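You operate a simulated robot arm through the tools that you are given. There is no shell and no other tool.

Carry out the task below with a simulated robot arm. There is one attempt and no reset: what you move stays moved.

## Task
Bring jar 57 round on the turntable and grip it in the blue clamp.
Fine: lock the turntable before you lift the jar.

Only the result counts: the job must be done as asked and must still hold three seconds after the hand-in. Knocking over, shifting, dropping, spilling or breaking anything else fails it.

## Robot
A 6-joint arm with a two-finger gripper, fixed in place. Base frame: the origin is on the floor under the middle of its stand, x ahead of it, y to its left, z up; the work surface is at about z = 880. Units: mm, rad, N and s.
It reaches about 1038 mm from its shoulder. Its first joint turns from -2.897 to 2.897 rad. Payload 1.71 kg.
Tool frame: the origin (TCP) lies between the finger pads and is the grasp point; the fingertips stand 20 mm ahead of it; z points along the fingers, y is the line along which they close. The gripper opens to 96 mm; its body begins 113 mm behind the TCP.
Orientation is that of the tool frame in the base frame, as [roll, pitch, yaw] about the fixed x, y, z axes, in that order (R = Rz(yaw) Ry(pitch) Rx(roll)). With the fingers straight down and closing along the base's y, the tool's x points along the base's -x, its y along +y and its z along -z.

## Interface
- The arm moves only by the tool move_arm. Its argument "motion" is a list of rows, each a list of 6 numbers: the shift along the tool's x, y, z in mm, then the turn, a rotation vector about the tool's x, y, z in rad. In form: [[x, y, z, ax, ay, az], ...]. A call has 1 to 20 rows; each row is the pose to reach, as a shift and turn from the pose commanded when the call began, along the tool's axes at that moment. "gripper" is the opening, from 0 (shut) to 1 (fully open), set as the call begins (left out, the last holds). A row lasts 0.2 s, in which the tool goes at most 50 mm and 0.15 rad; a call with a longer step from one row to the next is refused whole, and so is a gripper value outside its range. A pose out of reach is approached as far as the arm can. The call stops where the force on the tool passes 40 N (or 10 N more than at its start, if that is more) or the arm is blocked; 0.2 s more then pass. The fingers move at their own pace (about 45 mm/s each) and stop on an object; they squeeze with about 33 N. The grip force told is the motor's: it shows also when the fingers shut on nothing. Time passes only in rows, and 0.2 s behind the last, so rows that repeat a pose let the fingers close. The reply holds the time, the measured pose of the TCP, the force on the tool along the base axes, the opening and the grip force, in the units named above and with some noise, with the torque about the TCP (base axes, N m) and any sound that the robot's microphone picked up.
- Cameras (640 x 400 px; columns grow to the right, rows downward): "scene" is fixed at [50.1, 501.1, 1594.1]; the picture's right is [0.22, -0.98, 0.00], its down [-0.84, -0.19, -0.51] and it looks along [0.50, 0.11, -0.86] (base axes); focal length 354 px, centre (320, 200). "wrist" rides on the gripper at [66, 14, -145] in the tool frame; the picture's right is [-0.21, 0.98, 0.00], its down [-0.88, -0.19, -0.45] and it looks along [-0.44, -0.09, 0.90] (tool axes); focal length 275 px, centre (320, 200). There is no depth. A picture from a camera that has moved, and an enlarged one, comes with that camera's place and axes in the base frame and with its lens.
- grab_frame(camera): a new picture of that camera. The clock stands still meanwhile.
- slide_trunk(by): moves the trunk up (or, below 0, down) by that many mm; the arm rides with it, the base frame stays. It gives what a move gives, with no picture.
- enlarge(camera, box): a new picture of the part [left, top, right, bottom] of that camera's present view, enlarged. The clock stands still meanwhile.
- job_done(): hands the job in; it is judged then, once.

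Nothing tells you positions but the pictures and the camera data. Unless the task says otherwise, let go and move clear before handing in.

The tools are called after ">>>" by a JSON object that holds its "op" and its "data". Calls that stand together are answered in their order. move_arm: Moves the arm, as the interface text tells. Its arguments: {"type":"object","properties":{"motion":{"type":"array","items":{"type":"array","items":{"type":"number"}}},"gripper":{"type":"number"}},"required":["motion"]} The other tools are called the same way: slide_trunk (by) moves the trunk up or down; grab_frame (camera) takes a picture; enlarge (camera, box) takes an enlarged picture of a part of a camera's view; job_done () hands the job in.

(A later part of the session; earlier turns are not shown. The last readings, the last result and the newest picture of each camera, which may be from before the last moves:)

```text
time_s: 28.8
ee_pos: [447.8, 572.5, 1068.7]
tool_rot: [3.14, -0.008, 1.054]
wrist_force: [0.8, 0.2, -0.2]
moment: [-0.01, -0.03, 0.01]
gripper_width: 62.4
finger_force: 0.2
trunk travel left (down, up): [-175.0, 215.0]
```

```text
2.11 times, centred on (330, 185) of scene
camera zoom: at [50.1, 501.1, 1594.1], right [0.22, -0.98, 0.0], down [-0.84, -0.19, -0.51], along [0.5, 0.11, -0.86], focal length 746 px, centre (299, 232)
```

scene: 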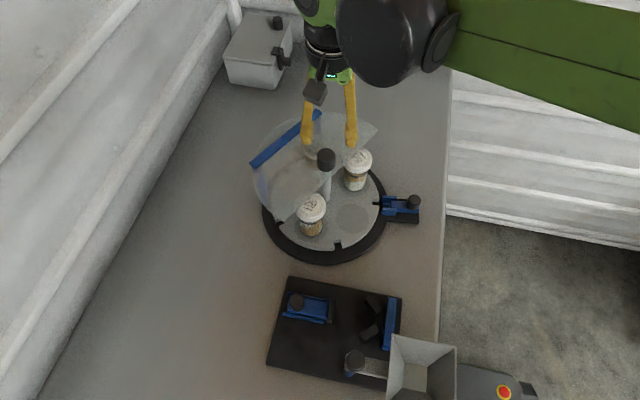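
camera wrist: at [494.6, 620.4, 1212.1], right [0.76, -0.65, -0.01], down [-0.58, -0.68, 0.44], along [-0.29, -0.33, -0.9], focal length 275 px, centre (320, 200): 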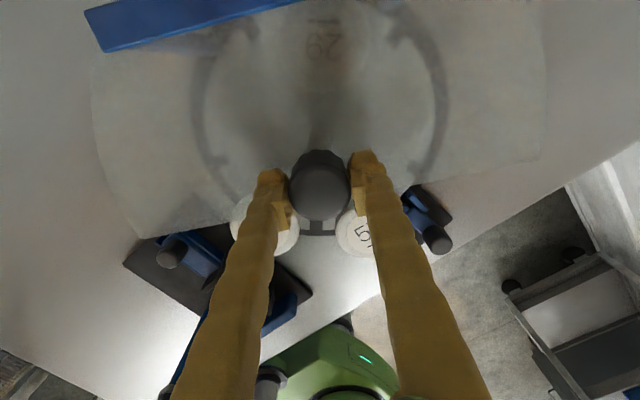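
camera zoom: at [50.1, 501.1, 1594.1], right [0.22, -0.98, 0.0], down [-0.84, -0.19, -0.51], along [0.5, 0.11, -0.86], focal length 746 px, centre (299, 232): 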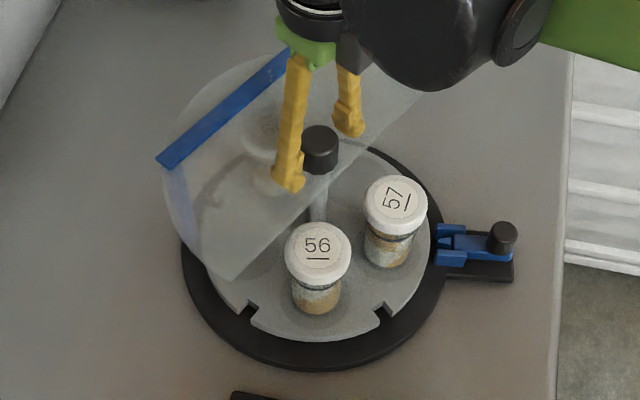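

Released. I'll raise straight up, turn the yaw back to a comfortable angle and measure how far the turntable base moved.

>>> {"op": "move_arm", "data": {"motion": [[0, 0, -20, 0, 0, 0], [0, 0, -50, 0, 0, 0], [0, 0, -75, 0, 0, -0.1], [0, 0, -85, 0, 0, -0.24], [0, 0, -85, 0, 0, -0.38], [0, 0, -85, 0, 0, -0.52], [0, 0, -85, 0, 0, -0.66], [0, 0, -85, 0, 0, -0.8], [0, 0, -85, 0, 0, -0.94], [0, 0, -85, 0, 0, -1.08], [0, 0, -85, 0, 0, -1.22], [0, 0, -85, 0, 0, -1.36], [0, 0, -85, 0, 0, -1.5], [0, 0, -85, 0, 0, -1.6]]}}

>>> {"op": "enlarge", "data": {"camera": "scene", "box": [290, 120, 390, 182]}}

>>> {"op": "enlarge", "data": {"camera": "scene", "box": [230, 90, 430, 280]}}

>>> {"op": "grab_frame", "data": {"camera": "wrist"}}

```text
time_s: 31.8
ee_pos: [447.5, 572.2, 1152.8]
tool_rot: [3.134, 0.004, 2.657]
wrist_force: [-0.1, 0.1, 0.4]
moment: [0.03, 0.0, -0.03]
gripper_width: 62.4
finger_force: 0.1
out of reach, approached as far as the arm can: row 1, 2
trunk travel left (down, up): [-175.0, 215.0]
```

```text
6.40 times, centred on (340, 151) of scene
camera zoom: at [50.1, 501.1, 1594.1], right [0.22, -0.98, 0.0], down [-0.84, -0.19, -0.51], along [0.5, 0.11, -0.86], focal length 2268 px, centre (192, 514)
```

zoom: 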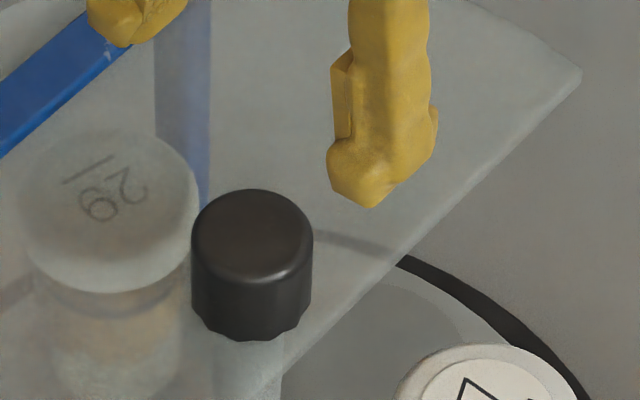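

```text
2.11 times, centred on (330, 185) of scene
camera zoom: at [50.1, 501.1, 1594.1], right [0.22, -0.98, 0.0], down [-0.84, -0.19, -0.51], along [0.5, 0.11, -0.86], focal length 746 px, centre (299, 232)
```

zoom: 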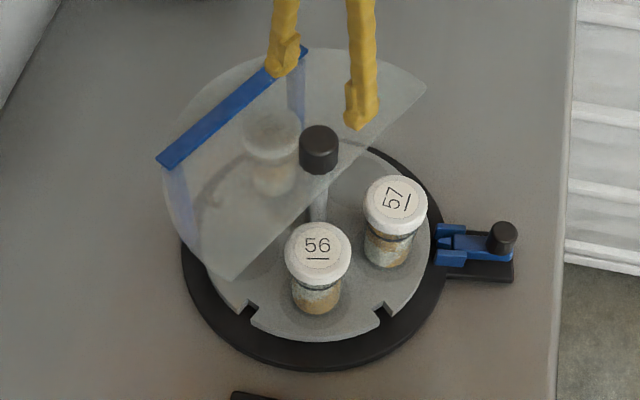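

```text
taken
camera wrist: at [395.3, 613.6, 1298.5], right [0.64, 0.77, 0.01], down [0.69, -0.58, 0.44], along [0.35, -0.28, -0.9], focal length 275 px, centre (320, 200)
```

wrist: 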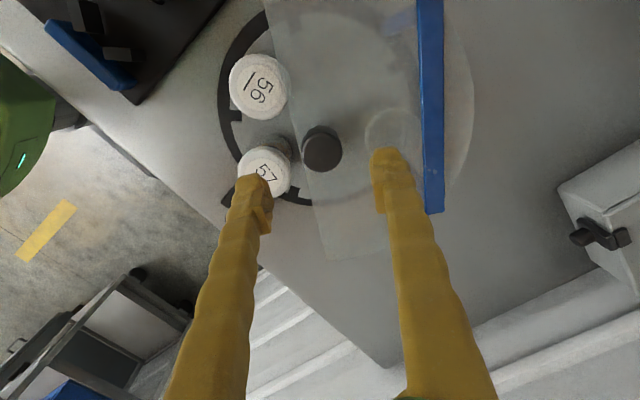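

I estimate the base moved about (−1.6, −6.5) mm with under 1° twist; I'll push it back later at its base. First finish turning: zoom to align over the knob.

>>> {"op": "enlarge", "data": {"camera": "wrist", "box": [240, 90, 400, 210]}}

>>> {"op": "enlarge", "data": {"camera": "wrist", "box": [200, 40, 340, 220]}}

```text
3.33 times, centred on (320, 150) of wrist
camera zoom: at [395.3, 613.6, 1298.5], right [0.64, 0.77, 0.01], down [0.69, -0.58, 0.44], along [0.35, -0.28, -0.9], focal length 918 px, centre (320, 367)
```

zoom: 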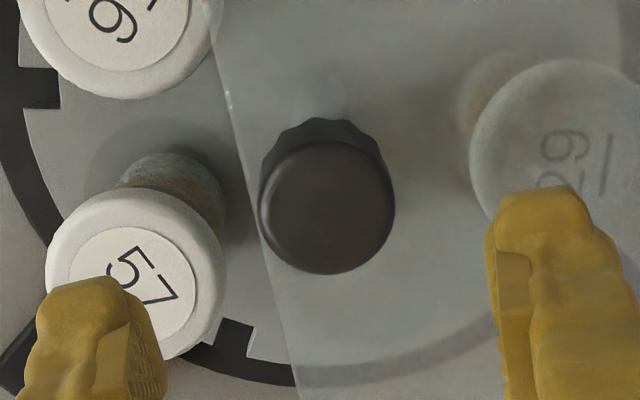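

```text
2.22 times, centred on (270, 130) of wrist
camera zoom: at [395.3, 613.6, 1298.5], right [0.64, 0.77, 0.01], down [0.69, -0.58, 0.44], along [0.35, -0.28, -0.9], focal length 612 px, centre (431, 356)
```

zoom: 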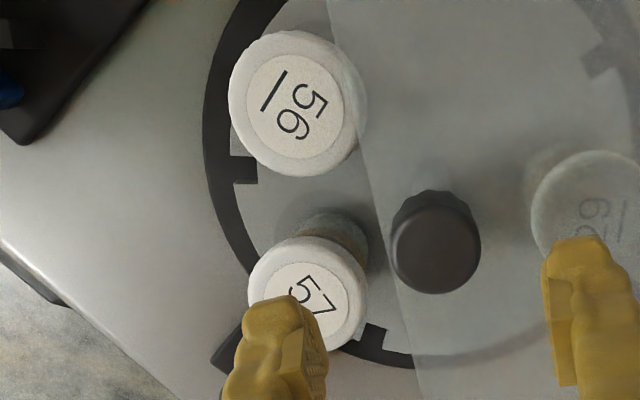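

Notch for jar 57 is at about −59°, lock axis at about −81.5°, so about 0.38 rad remain. I'll centre, descend and grip the knob again.

>>> {"op": "move_arm", "data": {"motion": [[-1.8, 1.6, 20, 0.007, 0.004, 0], [-1.8, 1.6, 50, 0.007, 0.004, 0], [-1.8, 1.6, 80, 0.007, 0.004, 0], [-1.8, 1.6, 92, 0.007, 0.004, 0], [-1.8, 1.6, 92, 0.007, 0.004, 0]]}}

>>> {"op": "enlarge", "data": {"camera": "wrist", "box": [220, 90, 420, 240]}}

```text
time_s: 33.0
ee_pos: [449.4, 572.2, 1061.7]
tool_rot: [3.139, -0.003, 2.656]
wrist_force: [0.8, -0.3, -0.5]
moment: [-0.02, 0.0, -0.01]
gripper_width: 62.2
finger_force: 0.0
trunk travel left (down, up): [-175.0, 215.0]
```

```text
2.67 times, centred on (320, 165) of wrist
camera zoom: at [398.8, 614.2, 1207.6], right [0.64, 0.77, 0.0], down [0.69, -0.57, 0.44], along [0.34, -0.28, -0.9], focal length 734 px, centre (320, 293)
```

zoom: 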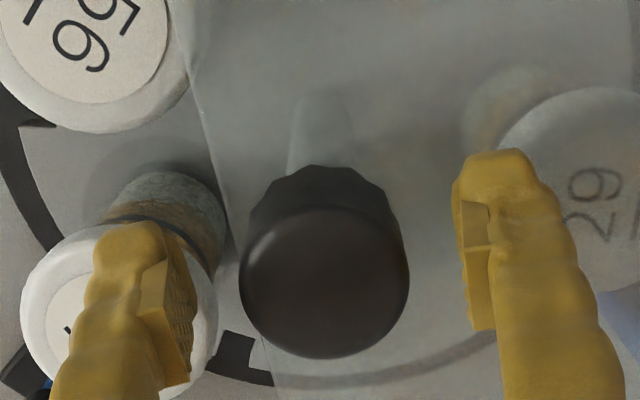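

Small nudge, then close and turn by 0.34 rad.

>>> {"op": "move_arm", "data": {"motion": [[1.5, 0.5, 0, 0, 0, 0], [1.5, 0.5, 0, 0, 0, 0], [1.5, 0.5, 0, 0, 0, 0], [1.5, 0.5, 0, 0, 0, 0], [1.5, 0.5, 0, 0, 0, 0]], "gripper": 0.0}}

>>> {"op": "move_arm", "data": {"motion": [[0, 0, 0, 0, 0, 0.05], [0, 0, 0, 0, 0, 0.1], [0, 0, 0, 0, 0, 0.15], [0, 0, 0, 0, 0, 0.2], [0, 0, 0, 0, 0, 0.25], [0, 0, 0, 0, 0, 0.3], [0, 0, 0, 0, 0, 0.34]]}}

>>> {"op": "enlarge", "data": {"camera": "scene", "box": [350, 170, 430, 230]}}

>>> {"op": "enlarge", "data": {"camera": "scene", "box": [230, 90, 430, 280]}}

```text
time_s: 34.2
ee_pos: [449.3, 573.3, 1061.7]
tool_rot: [3.139, -0.002, 2.654]
wrist_force: [0.4, 2.0, 0.1]
moment: [-0.06, 0.04, 0.0]
gripper_width: 34.9
finger_force: 33.1
trunk travel left (down, up): [-175.0, 215.0]
```

```text
time_s: 35.8
ee_pos: [447.7, 573.6, 1062.0]
tool_rot: [3.138, -0.003, 2.314]
wrist_force: [6.1, 6.2, 20.5]
moment: [-0.06, -0.21, -0.02]
gripper_width: 34.6
finger_force: 32.7
trunk travel left (down, up): [-175.0, 215.0]
```

```text
6.67 times, centred on (390, 200) of scene
camera zoom: at [50.1, 501.1, 1594.1], right [0.22, -0.98, 0.0], down [-0.84, -0.19, -0.51], along [0.5, 0.11, -0.86], focal length 2362 px, centre (-147, 200)
```

zoom: 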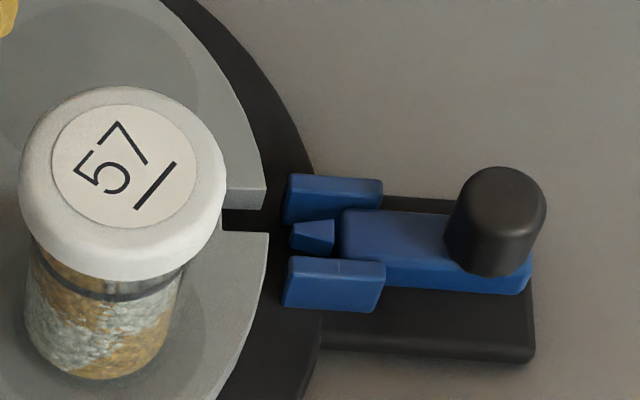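

```text
2.11 times, centred on (330, 185) of scene
camera zoom: at [50.1, 501.1, 1594.1], right [0.22, -0.98, 0.0], down [-0.84, -0.19, -0.51], along [0.5, 0.11, -0.86], focal length 746 px, centre (299, 232)
```

zoom: 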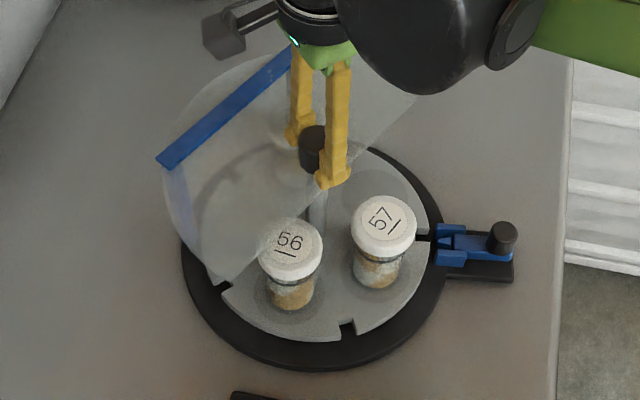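

Nearly aligned; the notch needs roughly 0.035 rad more. Turning slightly, then checking.

>>> {"op": "move_arm", "data": {"motion": [[0, 0, 0, 0, 0, 0.02], [0, 0, 0, 0, 0, 0.036], [0, 0, 0, 0, 0, 0.036]]}}

>>> {"op": "enlarge", "data": {"camera": "scene", "box": [350, 170, 430, 230]}}

>>> {"op": "grab_frame", "data": {"camera": "wrist"}}

```text
time_s: 36.6
ee_pos: [449.4, 575.3, 1061.2]
tool_rot: [3.14, -0.004, 2.279]
wrist_force: [11.3, 7.7, 21.5]
moment: [0.02, -0.16, 0.06]
gripper_width: 34.4
finger_force: 33.5
trunk travel left (down, up): [-175.0, 215.0]
```

```text
6.67 times, centred on (390, 200) of scene
camera zoom: at [50.1, 501.1, 1594.1], right [0.22, -0.98, 0.0], down [-0.84, -0.19, -0.51], along [0.5, 0.11, -0.86], focal length 2362 px, centre (-147, 200)
```

zoom: 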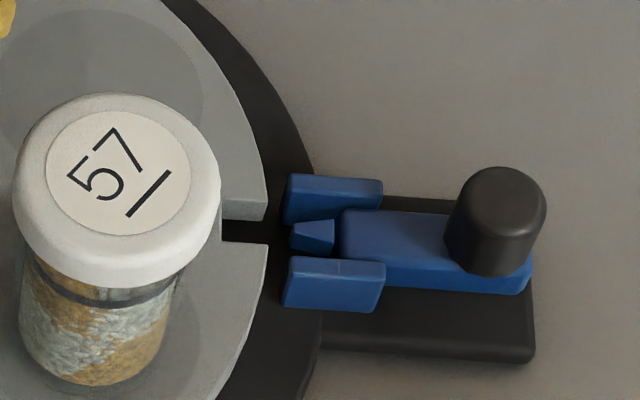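

```text
taken
camera wrist: at [417.4, 632.1, 1207.5], right [0.88, 0.48, 0.0], down [0.43, -0.79, 0.44], along [0.21, -0.39, -0.9], focal length 275 px, centre (320, 200)
```

wrist: 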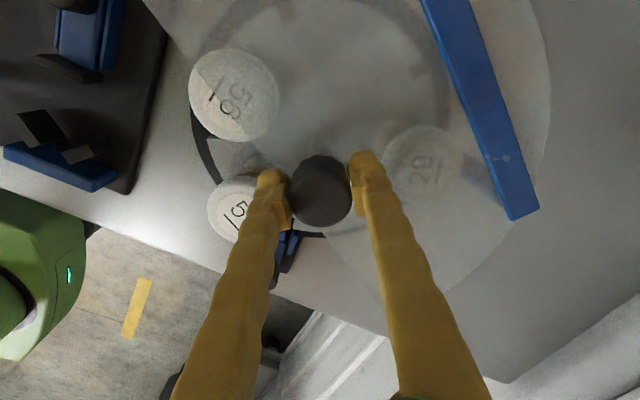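

Notch centre now lines up with the tongue axis by my estimate. Releasing the knob and rising to go to the lock.

>>> {"op": "move_arm", "data": {"motion": [[0, 0, 0, 0, 0, 0], [0, 0, 0, 0, 0, 0], [0, 0, -20, 0, 0, 0], [0, 0, -60, 0, 0, 0], [0, 0, -75, 0, 0, 0], [0, 0, -75, 0, 0, 0]], "gripper": 0.6}}

>>> {"op": "enlarge", "data": {"camera": "scene", "box": [350, 170, 430, 230]}}

>>> {"op": "enlarge", "data": {"camera": "scene", "box": [230, 90, 430, 280]}}

```text
time_s: 38.0
ee_pos: [449.1, 573.8, 1137.8]
tool_rot: [3.14, -0.003, 2.277]
wrist_force: [-0.3, 0.1, -0.6]
moment: [0.0, -0.02, -0.01]
gripper_width: 57.5
finger_force: 0.1
trunk travel left (down, up): [-175.0, 215.0]
```

```text
6.67 times, centred on (390, 200) of scene
camera zoom: at [50.1, 501.1, 1594.1], right [0.22, -0.98, 0.0], down [-0.84, -0.19, -0.51], along [0.5, 0.11, -0.86], focal length 2362 px, centre (-147, 200)
```

zoom: 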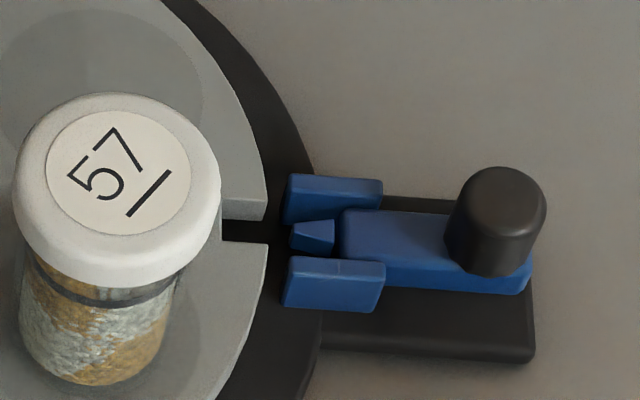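

```text
2.11 times, centred on (330, 185) of scene
camera zoom: at [50.1, 501.1, 1594.1], right [0.22, -0.98, 0.0], down [-0.84, -0.19, -0.51], along [0.5, 0.11, -0.86], focal length 746 px, centre (299, 232)
```

zoom: 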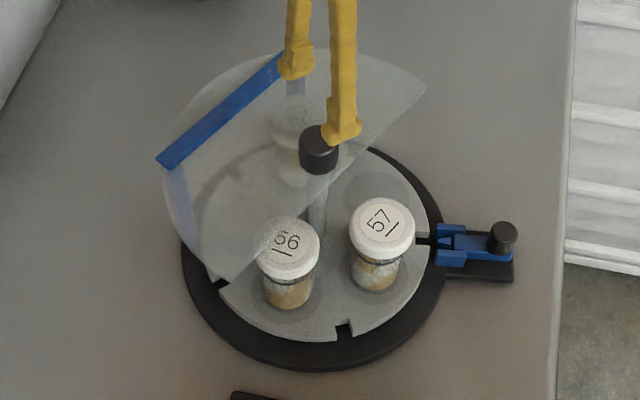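

Jar 57 is at the free front position, well clear of the cover. Moving to above the lock knob.

>>> {"op": "move_arm", "data": {"motion": [[-21, -13, 0, 0, 0, -0.126], [-42, -26, 0, 0, 0, -0.252], [-62, -38, 0, 0, 0, -0.378], [-83, -51, 0, 0, 0, -0.504], [-104, -64, 0, 0, 0, -0.63], [-124, -76, 0, 0, 0, -0.757], [-145, -89, 10, 0, 0, -0.883], [-166, -102, 40, 0, 0, -1.009], [-166, -102, 80, 0, 0, -1.009], [-166, -102, 120, 0, 0, -1.009], [-166, -102, 140, 0, 0, -1.009], [-166, -102, 140, 0, 0, -1.009]]}}

>>> {"op": "grab_frame", "data": {"camera": "wrist"}}

>>> {"op": "enlarge", "data": {"camera": "wrist", "box": [240, 80, 440, 220]}}

```text
time_s: 40.6
ee_pos: [479.0, 382.4, 994.6]
tool_rot: [3.14, 0.001, -2.996]
wrist_force: [0.9, 0.9, 0.3]
moment: [-0.01, 0.01, -0.01]
gripper_width: 57.7
finger_force: 0.0
trunk travel left (down, up): [-175.0, 215.0]
```

```text
taken
camera wrist: at [412.9, 385.4, 1140.0], right [0.06, 1.0, 0.0], down [0.89, -0.06, 0.44], along [0.44, -0.02, -0.9], focal length 275 px, centre (320, 200)
```

wrist: 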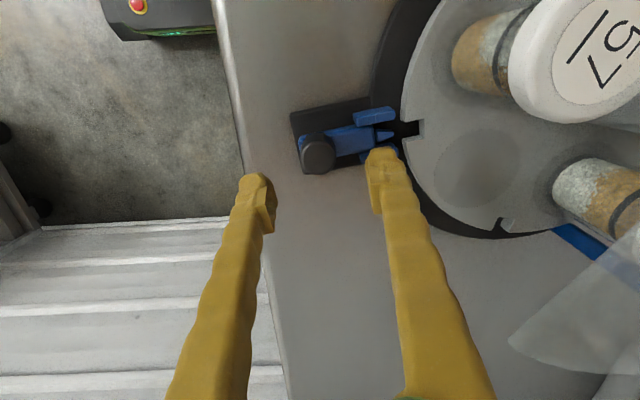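

```text
2.86 times, centred on (340, 150) of wrist
camera zoom: at [412.9, 385.4, 1140.0], right [0.06, 1.0, 0.0], down [0.89, -0.06, 0.44], along [0.44, -0.02, -0.9], focal length 786 px, centre (263, 343)
```

zoom: 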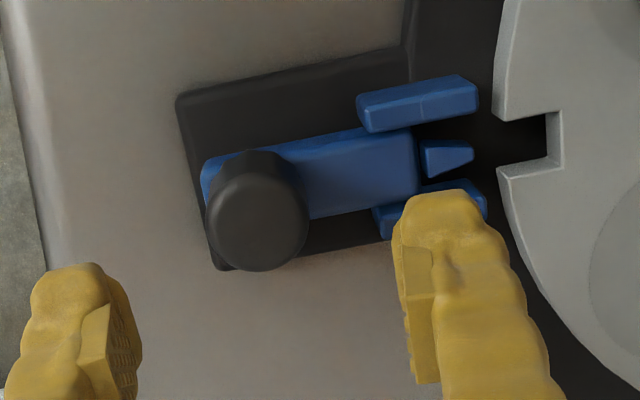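

Tongue and notch line up within ~2 mm, and the notch is about 6 mm wider than the tongue. I'll descend on the lock knob and grip it.

>>> {"op": "move_arm", "data": {"motion": [[3, -1.3, 20, 0, 0, 0], [3, -1.3, 45, 0, 0, 0], [3, -1.3, 58, 0, 0, 0], [3, -1.3, 61, 0, 0, 0], [3, -1.3, 61, 0, 0, 0]]}}

>>> {"op": "move_arm", "data": {"motion": [[0, 0, 0, 0, 0, 0], [0, 0, 0, 0, 0, 0], [0, 0, 0, 0, 0, 0], [0, 0, 0, 0, 0, 0]], "gripper": 0.0}}

```text
time_s: 41.8
ee_pos: [477.1, 381.9, 934.1]
tool_rot: [3.14, 0.001, -2.997]
wrist_force: [-0.4, -0.7, -0.4]
moment: [0.02, 0.0, 0.01]
gripper_width: 57.6
finger_force: 0.0
trunk travel left (down, up): [-175.0, 215.0]
```

```text
time_s: 42.8
ee_pos: [476.5, 381.6, 935.0]
tool_rot: [3.137, 0.002, -2.997]
wrist_force: [0.4, -0.6, -0.5]
moment: [-0.04, -0.03, -0.01]
gripper_width: 26.3
finger_force: 33.3
trunk travel left (down, up): [-175.0, 215.0]
```

Gripped. Now pushing the slide inward gently to engage the notch.

>>> {"op": "move_arm", "data": {"motion": [[0, 3, 0, 0, 0, 0], [0, 6, 0, 0, 0, 0], [0, 9, 0, 0, 0, 0], [0, 12, 0, 0, 0, 0], [0, 15, 0, 0, 0, 0], [0, 18, 0, 0, 0, 0], [0, 20, 0, 0, 0, 0], [0, 20, 0, 0, 0, 0]]}}

>>> {"op": "enlarge", "data": {"camera": "wrist", "box": [260, 90, 480, 230]}}

>>> {"op": "enlarge", "data": {"camera": "scene", "box": [350, 170, 430, 230]}}

```text
time_s: 44.6
ee_pos: [472.3, 400.4, 935.5]
tool_rot: [3.138, -0.001, -2.995]
wrist_force: [-0.6, 1.3, 0.6]
moment: [0.07, 0.07, 0.04]
gripper_width: 26.3
finger_force: 32.7
trunk travel left (down, up): [-175.0, 215.0]
```

```text
2.86 times, centred on (370, 160) of wrist
camera zoom: at [407.1, 403.8, 1080.6], right [0.06, 1.0, 0.0], down [0.89, -0.06, 0.44], along [0.44, -0.02, -0.9], focal length 786 px, centre (177, 314)
```

zoom: 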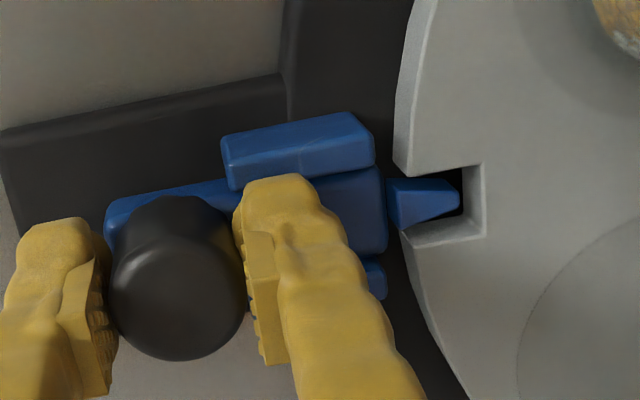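

```text
6.67 times, centred on (390, 200) of scene
camera zoom: at [50.1, 501.1, 1594.1], right [0.22, -0.98, 0.0], down [-0.84, -0.19, -0.51], along [0.5, 0.11, -0.86], focal length 2362 px, centre (-147, 200)
```

zoom: 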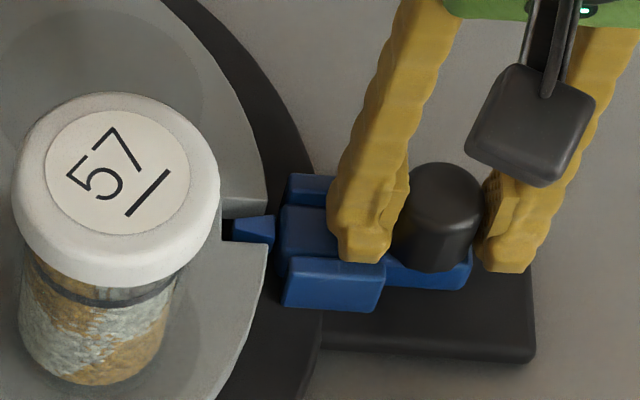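

The tongue is in the notch. I'll push a little further to feel for the end stop.

>>> {"op": "move_arm", "data": {"motion": [[0, 1, 0, 0, 0, 0], [0, 2, 0, 0, 0, 0], [0, 3, 0, 0, 0, 0], [0, 3, 0, 0, 0, 0]]}}

>>> {"op": "enlarge", "data": {"camera": "scene", "box": [350, 170, 430, 230]}}

>>> {"op": "enlarge", "data": {"camera": "wrist", "box": [260, 90, 480, 230]}}

```text
time_s: 45.6
ee_pos: [473.6, 402.6, 934.3]
tool_rot: [3.137, -0.001, -2.997]
wrist_force: [1.0, -7.8, 0.5]
moment: [-0.13, -0.05, -0.02]
gripper_width: 26.4
finger_force: 33.3
trunk travel left (down, up): [-175.0, 215.0]
```

```text
6.67 times, centred on (390, 200) of scene
camera zoom: at [50.1, 501.1, 1594.1], right [0.22, -0.98, 0.0], down [-0.84, -0.19, -0.51], along [0.5, 0.11, -0.86], focal length 2362 px, centre (-147, 200)
```

zoom: 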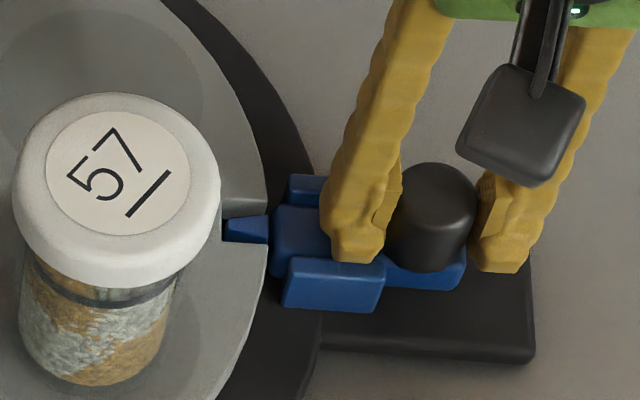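

```text
2.86 times, centred on (370, 160) of wrist
camera zoom: at [406.8, 406.0, 1080.2], right [0.06, 1.0, 0.0], down [0.89, -0.06, 0.44], along [0.44, -0.03, -0.9], focal length 786 px, centre (177, 314)
```

zoom: 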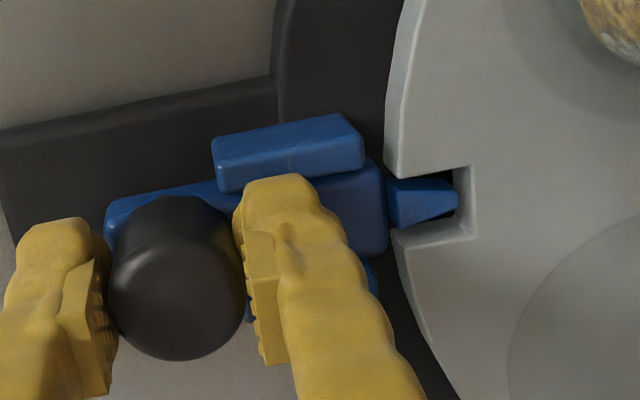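

The lock is at its end stop (8 N), fully engaged. While gripping here, I'll gently push the whole base back toward +y through the lock's stop to undo the earlier drag, watching the force.

>>> {"op": "move_arm", "data": {"motion": [[-0.3, 1, 0, 0, 0, 0], [-0.6, 2, 0, 0, 0, 0], [-0.9, 3, 0, 0, 0, 0], [-0.9, 3, 0, 0, 0, 0]]}}

>>> {"op": "enlarge", "data": {"camera": "scene", "box": [350, 170, 430, 230]}}

```text
time_s: 46.6
ee_pos: [474.5, 404.9, 933.9]
tool_rot: [3.138, 0.001, -2.997]
wrist_force: [1.1, -8.8, -0.7]
moment: [-0.15, 0.11, 0.01]
gripper_width: 26.6
finger_force: 32.4
trunk travel left (down, up): [-175.0, 215.0]
```

```text
6.67 times, centred on (390, 200) of scene
camera zoom: at [50.1, 501.1, 1594.1], right [0.22, -0.98, 0.0], down [-0.84, -0.19, -0.51], along [0.5, 0.11, -0.86], focal length 2362 px, centre (-147, 200)
```

zoom: 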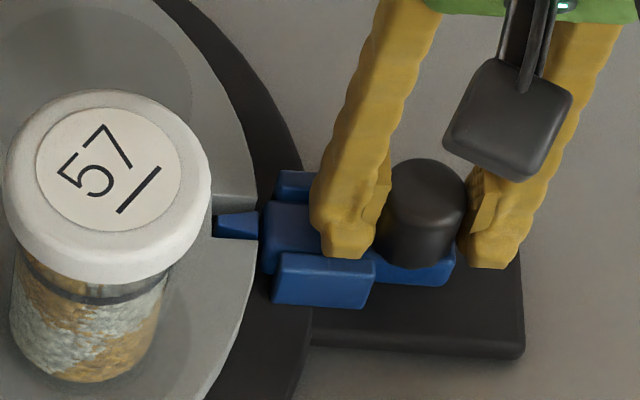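

The base slides easily (9 N) and has come back ~3.4 mm. About 3 mm more.

>>> {"op": "move_arm", "data": {"motion": [[-0.3, 1, 0, 0, 0, 0], [-0.6, 2, 0, 0, 0, 0], [-0.9, 3, 0, 0, 0, 0], [-0.9, 3, 0, 0, 0, 0]]}}

>>> {"op": "enlarge", "data": {"camera": "scene", "box": [350, 170, 430, 230]}}

>>> {"op": "enlarge", "data": {"camera": "scene", "box": [290, 120, 390, 182]}}

>>> {"op": "enlarge", "data": {"camera": "scene", "box": [230, 90, 430, 280]}}

```text
time_s: 47.6
ee_pos: [474.0, 408.6, 934.6]
tool_rot: [3.137, 0.0, -2.997]
wrist_force: [3.0, -14.0, -0.7]
moment: [-0.23, -0.04, -0.04]
gripper_width: 26.4
finger_force: 33.1
trunk travel left (down, up): [-175.0, 215.0]
```

```text
6.67 times, centred on (390, 200) of scene
camera zoom: at [50.1, 501.1, 1594.1], right [0.22, -0.98, 0.0], down [-0.84, -0.19, -0.51], along [0.5, 0.11, -0.86], focal length 2362 px, centre (-147, 200)
```

zoom: 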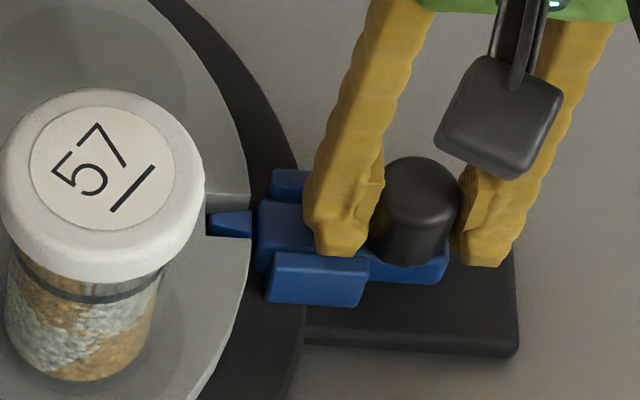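

```text
6.40 times, centred on (340, 151) of scene
camera zoom: at [50.1, 501.1, 1594.1], right [0.22, -0.98, 0.0], down [-0.84, -0.19, -0.51], along [0.5, 0.11, -0.86], focal length 2268 px, centre (192, 514)
```

zoom: 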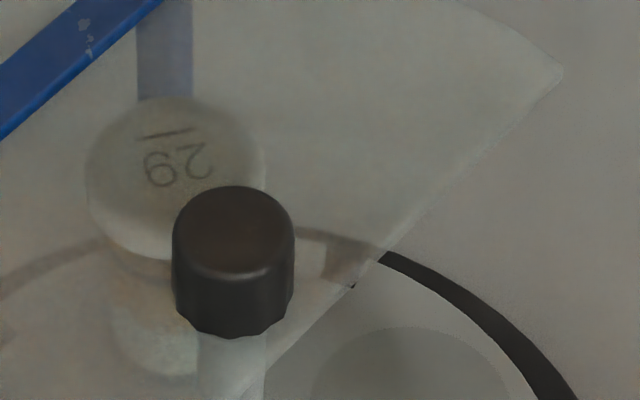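

```text
2.11 times, centred on (330, 185) of scene
camera zoom: at [50.1, 501.1, 1594.1], right [0.22, -0.98, 0.0], down [-0.84, -0.19, -0.51], along [0.5, 0.11, -0.86], focal length 746 px, centre (299, 232)
```

zoom: 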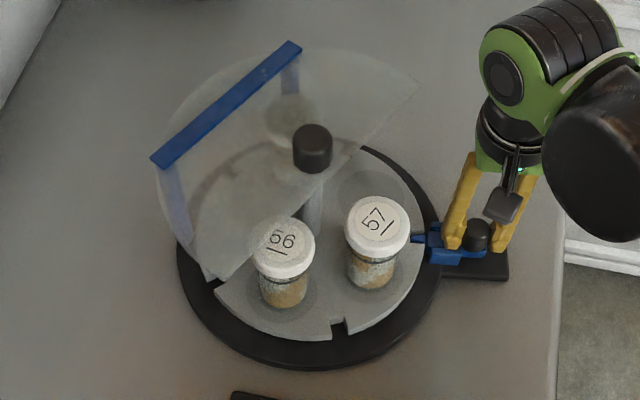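

The turntable is back within ~2 mm of its original place and locked. I'll release the lock knob and rise, then look at jar 57 to locate it.

>>> {"op": "move_arm", "data": {"motion": [[0, 0, 0, 0, 0, 0], [0, 0, 0, 0, 0, 0], [0, 0, 0, 0, 0, 0], [0, 0, -20, 0, 0, 0], [0, 0, -60, 0, 0, 0], [0, 0, -110, 0, 0, 0], [0, 0, -160, 0, 0, 0], [0, 0, -200, 0, 0, 0], [0, 0, -200, 0, 0, 0]], "gripper": 0.6}}

>>> {"op": "enlarge", "data": {"camera": "scene", "box": [350, 170, 430, 230]}}

>>> {"op": "grab_frame", "data": {"camera": "wrist"}}

```text
time_s: 49.6
ee_pos: [472.8, 409.1, 1134.4]
tool_rot: [3.138, -0.001, -2.997]
wrist_force: [-0.7, -0.9, -0.3]
moment: [0.0, 0.01, -0.02]
gripper_width: 57.7
finger_force: 0.1
trunk travel left (down, up): [-175.0, 215.0]
```

```text
6.67 times, centred on (390, 200) of scene
camera zoom: at [50.1, 501.1, 1594.1], right [0.22, -0.98, 0.0], down [-0.84, -0.19, -0.51], along [0.5, 0.11, -0.86], focal length 2362 px, centre (-147, 200)
```

zoom: 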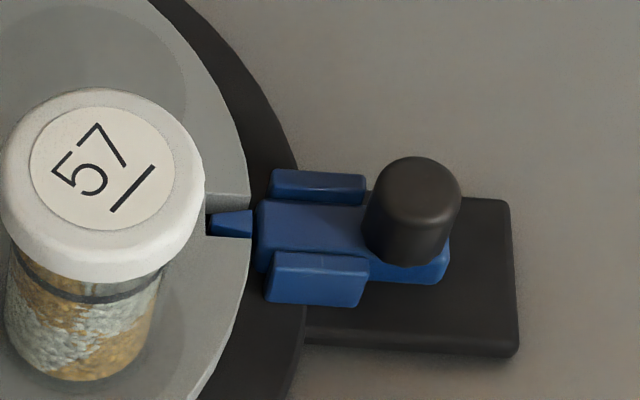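

```text
taken
camera wrist: at [406.7, 413.5, 1281.0], right [0.06, 1.0, 0.0], down [0.89, -0.06, 0.44], along [0.44, -0.02, -0.9], focal length 275 px, centre (320, 200)
```

wrist: 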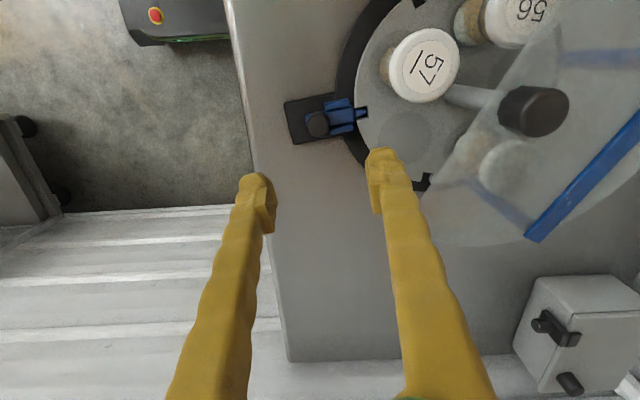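

The lock looks just like at the start, tongue fully in. Zooming on jar 57 for triangulation.

>>> {"op": "enlarge", "data": {"camera": "wrist", "box": [340, 0, 500, 120]}}

>>> {"op": "enlarge", "data": {"camera": "scene", "box": [290, 150, 410, 240]}}

```text
3.33 times, centred on (420, 60) of wrist
camera zoom: at [406.7, 413.5, 1281.0], right [0.06, 1.0, 0.0], down [0.89, -0.06, 0.44], along [0.44, -0.02, -0.9], focal length 918 px, centre (-13, 667)
```

zoom: 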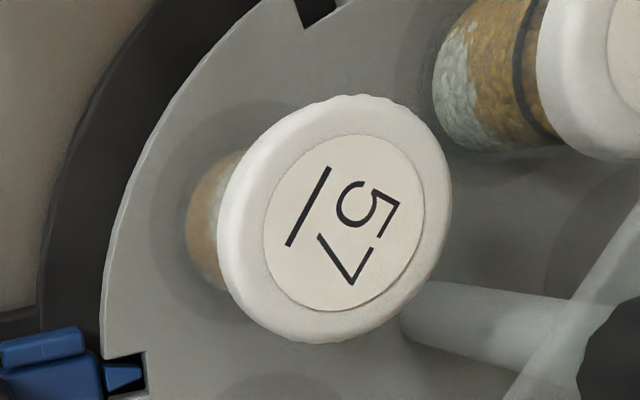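

```text
4.44 times, centred on (350, 195) of scene
camera zoom: at [50.1, 501.1, 1594.1], right [0.22, -0.98, 0.0], down [-0.84, -0.19, -0.51], along [0.5, 0.11, -0.86], focal length 1575 px, centre (187, 222)
```

zoom: 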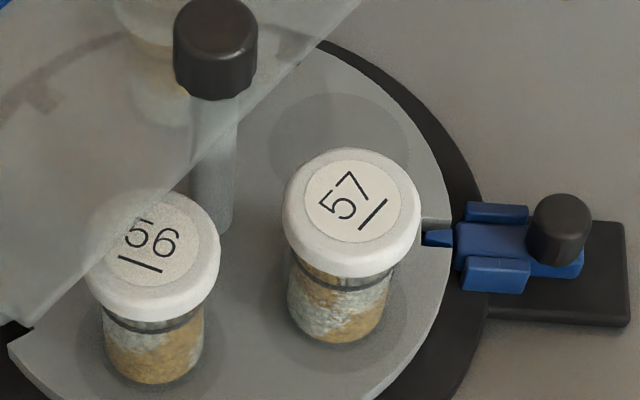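

Jar 57's lid top is at about (416.5, 510, 1005), 60 mm wide. Before lifting it I'll test that the arm can reach the clamp spot with the yaw I plan to use (−2.09).

>>> {"op": "move_arm", "data": {"motion": [[31, 12, 0, 0, 0, -0.113], [62, 24, 0, 0, 0, -0.226], [93, 37, 0, 0, 0, -0.339], [124, 49, 0, 0, 0, -0.452], [155, 61, 0, 0, 0, -0.565], [186, 73, 0, 0, 0, -0.677], [217, 86, 0, 0, 0, -0.79], [248, 98, 0, 0, 0, -0.903], [248, 98, 0, 0, 0, -0.903]], "gripper": 0.78}}

>>> {"op": "grab_frame", "data": {"camera": "wrist"}}

>>> {"op": "grab_frame", "data": {"camera": "scene"}}

```text
time_s: 51.6
ee_pos: [214.4, 469.6, 1136.2]
tool_rot: [3.141, -0.001, -2.091]
wrist_force: [-0.6, 0.5, -0.1]
moment: [0.0, -0.01, -0.01]
gripper_width: 74.8
finger_force: 0.1
trunk travel left (down, up): [-175.0, 215.0]
```

```text
taken
camera wrist: at [170.4, 418.3, 1281.4], right [-0.75, 0.67, 0.0], down [0.6, 0.67, 0.45], along [0.3, 0.33, -0.89], focal length 275 px, centre (320, 200)
```

wrist: 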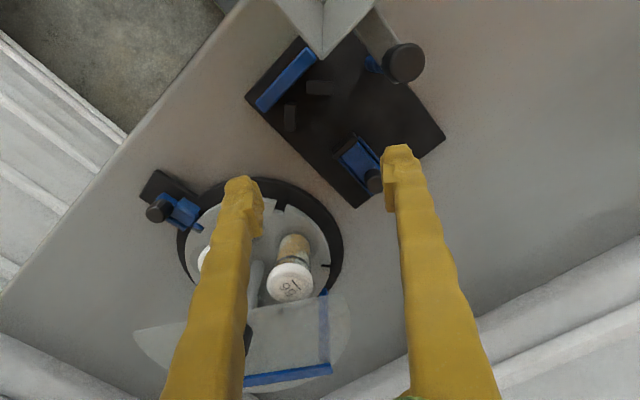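

```text
taken
```

scene: 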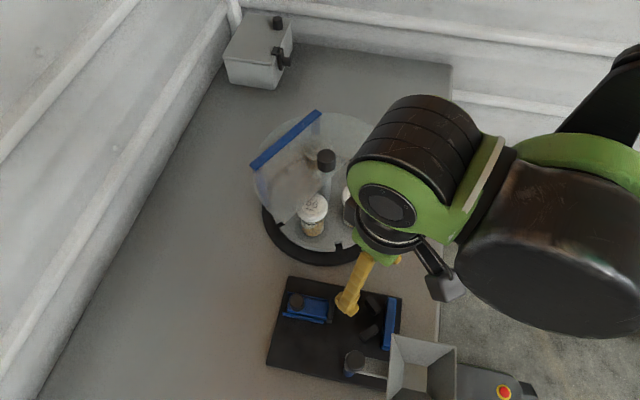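

The clamp pose is reachable at this yaw. I'll zoom on the clamp to locate the V pads and jaw more precisely.

>>> {"op": "enlarge", "data": {"camera": "wrist", "box": [240, 20, 450, 210]}}

>>> {"op": "enlarge", "data": {"camera": "scene", "box": [260, 270, 410, 390]}}

```text
2.11 times, centred on (345, 115) of wrist
camera zoom: at [170.4, 418.3, 1281.4], right [-0.75, 0.67, 0.0], down [0.6, 0.67, 0.45], along [0.3, 0.33, -0.89], focal length 580 px, centre (267, 379)
```

zoom: 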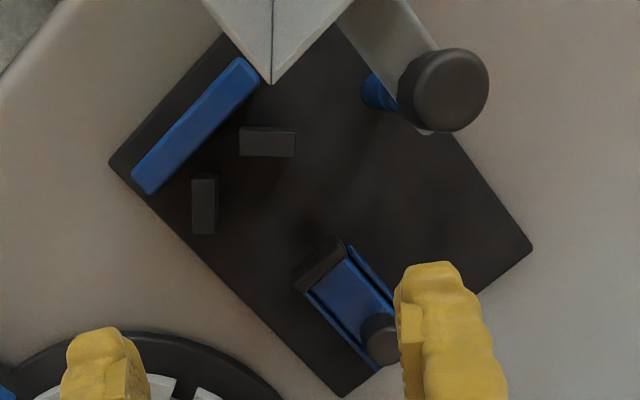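

```text
3.33 times, centred on (335, 330) of scene
camera zoom: at [50.1, 501.1, 1594.1], right [0.22, -0.98, 0.0], down [-0.84, -0.19, -0.51], along [0.5, 0.11, -0.86], focal length 1181 px, centre (270, -233)
```

zoom: 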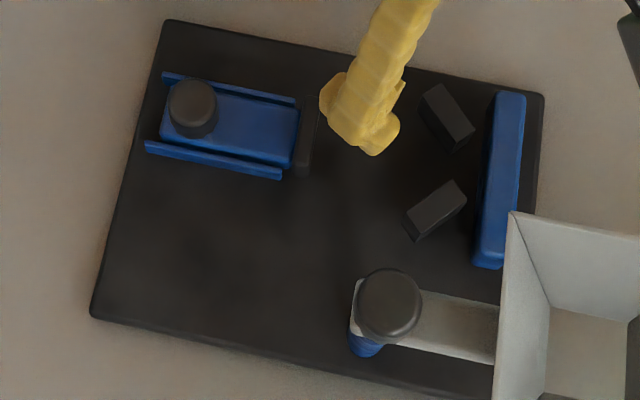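

Zooming further on the V pads from both cameras.

>>> {"op": "enlarge", "data": {"camera": "wrist", "box": [270, 40, 350, 120]}}

>>> {"op": "enlarge", "data": {"camera": "wrist", "box": [320, 120, 400, 210]}}

>>> {"op": "enlarge", "data": {"camera": "scene", "box": [340, 285, 420, 350]}}

>>> {"op": "enlarge", "data": {"camera": "scene", "box": [270, 280, 350, 340]}}

```text
5.00 times, centred on (310, 80) of wrist
camera zoom: at [170.4, 418.3, 1281.4], right [-0.75, 0.67, 0.0], down [0.6, 0.67, 0.45], along [0.3, 0.33, -0.89], focal length 1376 px, centre (370, 800)
```

zoom: 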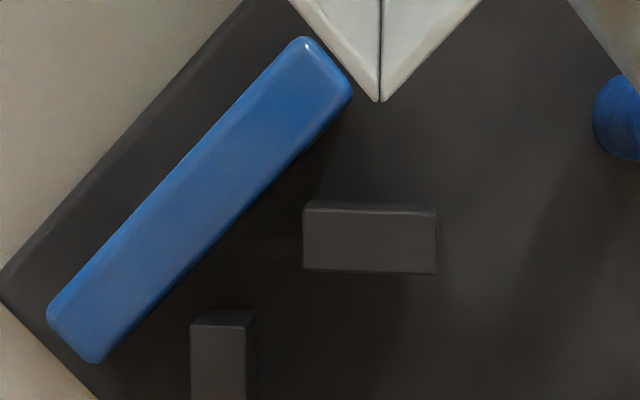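

```text
4.44 times, centred on (360, 165) of wrist
camera zoom: at [170.4, 418.3, 1281.4], right [-0.75, 0.67, 0.0], down [0.6, 0.67, 0.45], along [0.3, 0.33, -0.89], focal length 1224 px, centre (142, 356)
```

zoom: 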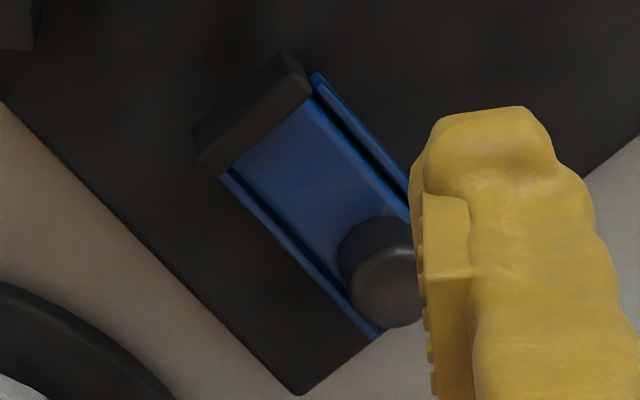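

```text
6.15 times, centred on (380, 318) of scene
camera zoom: at [50.1, 501.1, 1594.1], right [0.22, -0.98, 0.0], down [-0.84, -0.19, -0.51], along [0.5, 0.11, -0.86], focal length 2181 px, centre (-49, -523)
```

zoom: 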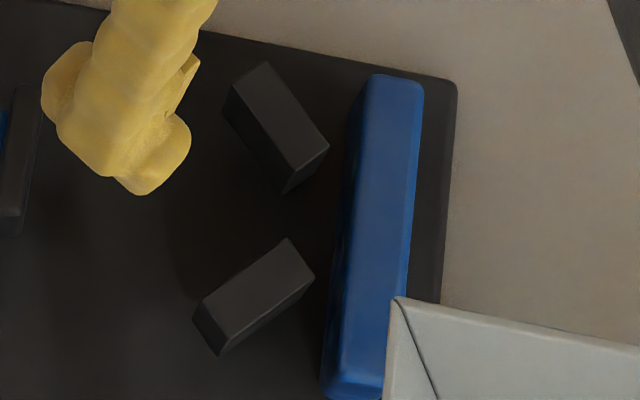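

```text
6.67 times, centred on (310, 310) of scene
camera zoom: at [50.1, 501.1, 1594.1], right [0.22, -0.98, 0.0], down [-0.84, -0.19, -0.51], along [0.5, 0.11, -0.86], focal length 2362 px, centre (387, -533)
```

zoom: 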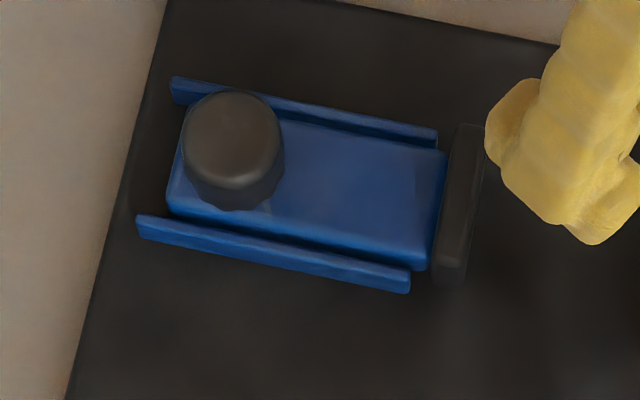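

V pads give a seated jar centre near (214.5, 457); pad tops are at z 920, the board at z 890, and the jaw front is at y ≈ 512. Now moving over jar 57.

>>> {"op": "move_arm", "data": {"motion": [[-22, -26, 0, 0, 0, 0], [-45, -52, 0, 0, 0, 0], [-68, -78, 0, 0, 0, 0], [-90, -104, 0, 0, 0, 0], [-113, -130, 0, 0, 0, 0], [-135.5, -155.3, 0, 0, 0, 0], [-135.5, -155.3, 40, 0, 0, 0], [-135.5, -155.3, 70, 0, 0, 0], [-135.5, -155.3, 70, 0, 0, 0]]}}

>>> {"op": "grab_frame", "data": {"camera": "wrist"}}

>>> {"op": "enlarge", "data": {"camera": "wrist", "box": [220, 90, 420, 240]}}

```text
time_s: 53.6
ee_pos: [416.4, 510.8, 1065.3]
tool_rot: [3.14, 0.002, -2.093]
wrist_force: [-0.4, 0.0, -0.4]
moment: [-0.03, 0.02, 0.01]
gripper_width: 74.9
finger_force: 0.0
trunk travel left (down, up): [-175.0, 215.0]
```

```text
taken
camera wrist: at [372.7, 460.4, 1210.8], right [-0.75, 0.67, 0.0], down [0.6, 0.67, 0.45], along [0.3, 0.33, -0.89], focal length 275 px, centre (320, 200)
```

wrist: 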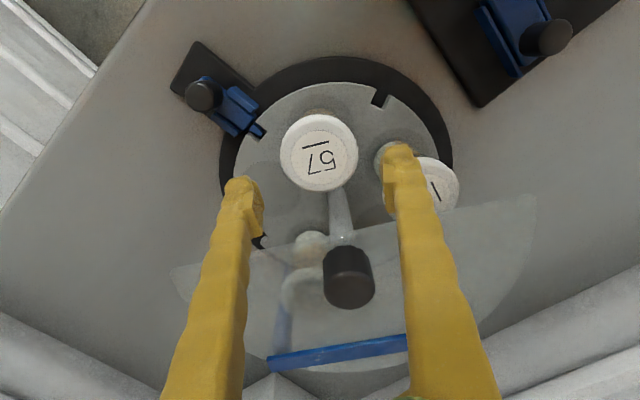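

```text
2.67 times, centred on (320, 165) of wrist
camera zoom: at [372.7, 460.4, 1210.8], right [-0.75, 0.67, 0.0], down [0.6, 0.67, 0.45], along [0.3, 0.33, -0.89], focal length 734 px, centre (320, 293)
```

zoom: 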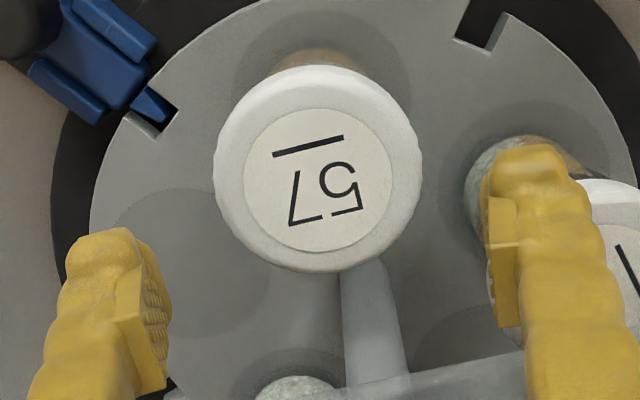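

Well aligned over jar 57. Descending so the pads meet the lid.

>>> {"op": "move_arm", "data": {"motion": [[0.5, 0, 25, 0, 0, 0], [0.5, 0, 50, 0, 0, 0], [0.5, 0, 66, 0, 0, 0], [0.5, 0, 73, 0, 0, 0], [0.5, 0, 73, 0, 0, 0]]}}

>>> {"op": "grab_frame", "data": {"camera": "wrist"}}

>>> {"op": "enlarge", "data": {"camera": "scene", "box": [290, 120, 450, 240]}}

```text
time_s: 54.8
ee_pos: [415.9, 511.1, 992.7]
tool_rot: [3.141, 0.0, -2.094]
wrist_force: [-0.1, -0.9, 0.3]
moment: [0.0, 0.01, -0.02]
gripper_width: 74.7
finger_force: 0.1
trunk travel left (down, up): [-175.0, 215.0]
```

```text
taken
camera wrist: at [371.9, 459.8, 1137.8], right [-0.75, 0.67, 0.0], down [0.6, 0.67, 0.45], along [0.3, 0.33, -0.89], focal length 275 px, centre (320, 200)
```

wrist: 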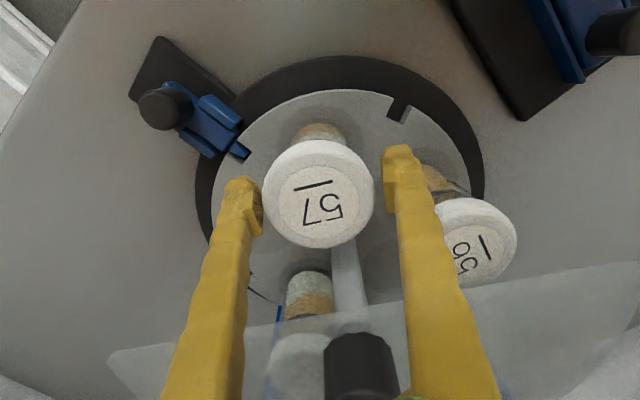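

```text
3.33 times, centred on (370, 180) of scene
camera zoom: at [50.1, 501.1, 1594.1], right [0.22, -0.98, 0.0], down [-0.84, -0.19, -0.51], along [0.5, 0.11, -0.86], focal length 1181 px, centre (153, 267)
```

zoom: 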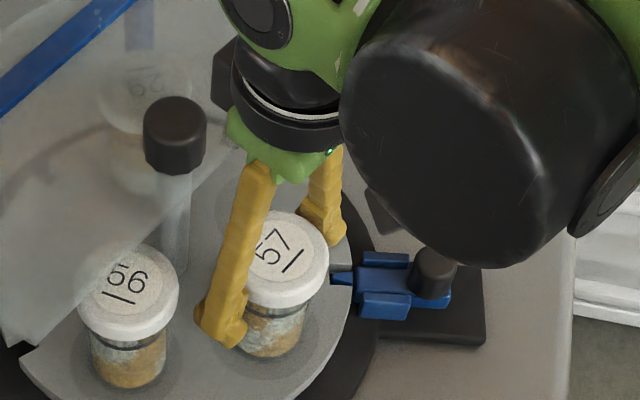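

Fingers straddle the lid with clear space. Closing on jar 57.

>>> {"op": "move_arm", "data": {"motion": [[0, 0, 0, 0, 0, 0], [0, 0, 0, 0, 0, 0], [0, 0, 0, 0, 0, 0], [0, 0, 0, 0, 0, 0]], "gripper": 0.0}}

```text
time_s: 55.8
ee_pos: [416.4, 509.2, 992.6]
tool_rot: [3.138, 0.0, -2.092]
wrist_force: [0.3, 0.0, -0.2]
moment: [0.04, 0.04, -0.05]
gripper_width: 59.7
finger_force: 32.9
trunk travel left (down, up): [-175.0, 215.0]
```

Gripped at 59.7 mm, and the table is locked. Lifting slowly a little first to check weight and hold.

>>> {"op": "move_arm", "data": {"motion": [[0, 0, -3, 0, 0, 0], [0, 0, -8, 0, 0, 0], [0, 0, -15, 0, 0, 0], [0, 0, -25, 0, 0, 0], [0, 0, -25, 0, 0, 0]]}}

>>> {"op": "enlarge", "data": {"camera": "scene", "box": [270, 100, 450, 250]}}

```text
time_s: 57.0
ee_pos: [416.5, 511.7, 1015.8]
tool_rot: [3.141, 0.001, -2.092]
wrist_force: [0.4, -0.2, -2.5]
moment: [0.06, 0.03, -0.01]
gripper_width: 59.3
finger_force: 32.8
trunk travel left (down, up): [-175.0, 215.0]
```

```text
2.67 times, centred on (360, 175) of scene
camera zoom: at [50.1, 501.1, 1594.1], right [0.22, -0.98, 0.0], down [-0.84, -0.19, -0.51], along [0.5, 0.11, -0.86], focal length 945 px, centre (213, 267)
```

zoom: 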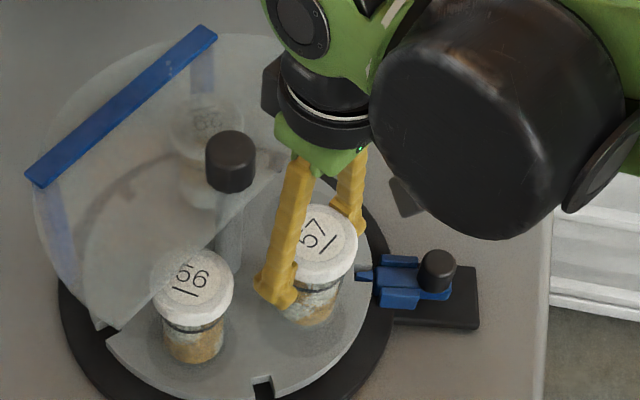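

Jar 57 is up (≈2.5 N). Lifting higher and carrying it over to the clamp.

>>> {"op": "move_arm", "data": {"motion": [[0, 0, -20, 0, 0, 0], [0, 0, -45, 0, 0, 0], [0, 0, -70, 0, 0, 0], [14, 15, -72, 0, 0, 0], [34, 37, -72, 0, 0, 0], [54, 58, -72, 0, 0, 0], [74, 80, -72, 0, 0, 0], [94, 101, -72, 0, 0, 0], [114, 123, -72, 0, 0, 0], [130, 140, -72, 0, 0, 0], [141, 152, -72, 0, 0, 0], [141, 152, -72, 0, 0, 0]]}}

>>> {"op": "grab_frame", "data": {"camera": "wrist"}}

>>> {"op": "grab_frame", "data": {"camera": "scene"}}

```text
time_s: 59.6
ee_pos: [216.0, 463.6, 1088.8]
tool_rot: [3.14, 0.001, -2.094]
wrist_force: [0.1, -0.1, -1.8]
moment: [0.0, 0.03, -0.01]
gripper_width: 59.4
finger_force: 33.0
trunk travel left (down, up): [-175.0, 215.0]
```

```text
taken
camera wrist: at [171.5, 412.6, 1234.7], right [-0.75, 0.67, 0.0], down [0.6, 0.67, 0.45], along [0.3, 0.33, -0.89], focal length 275 px, centre (320, 200)
```

wrist: 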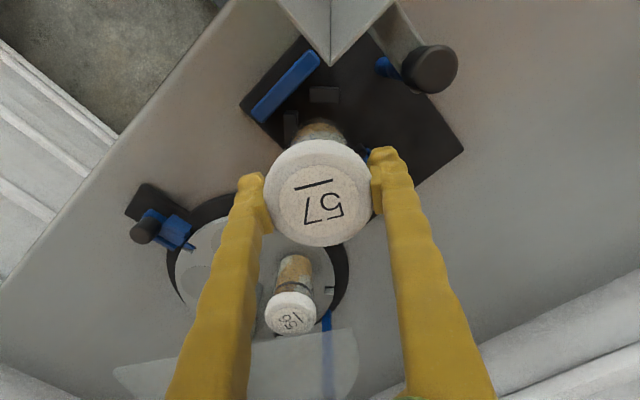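

```text
taken
```

scene: 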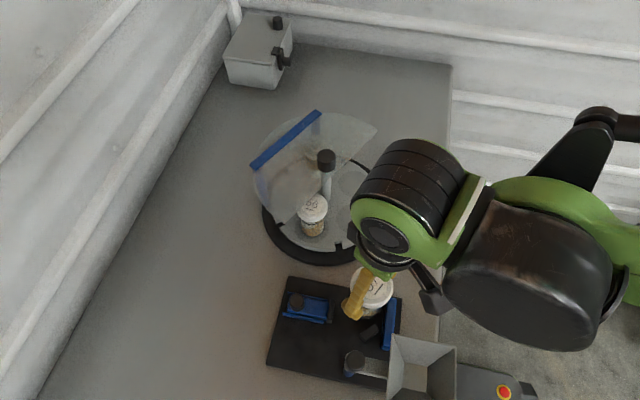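

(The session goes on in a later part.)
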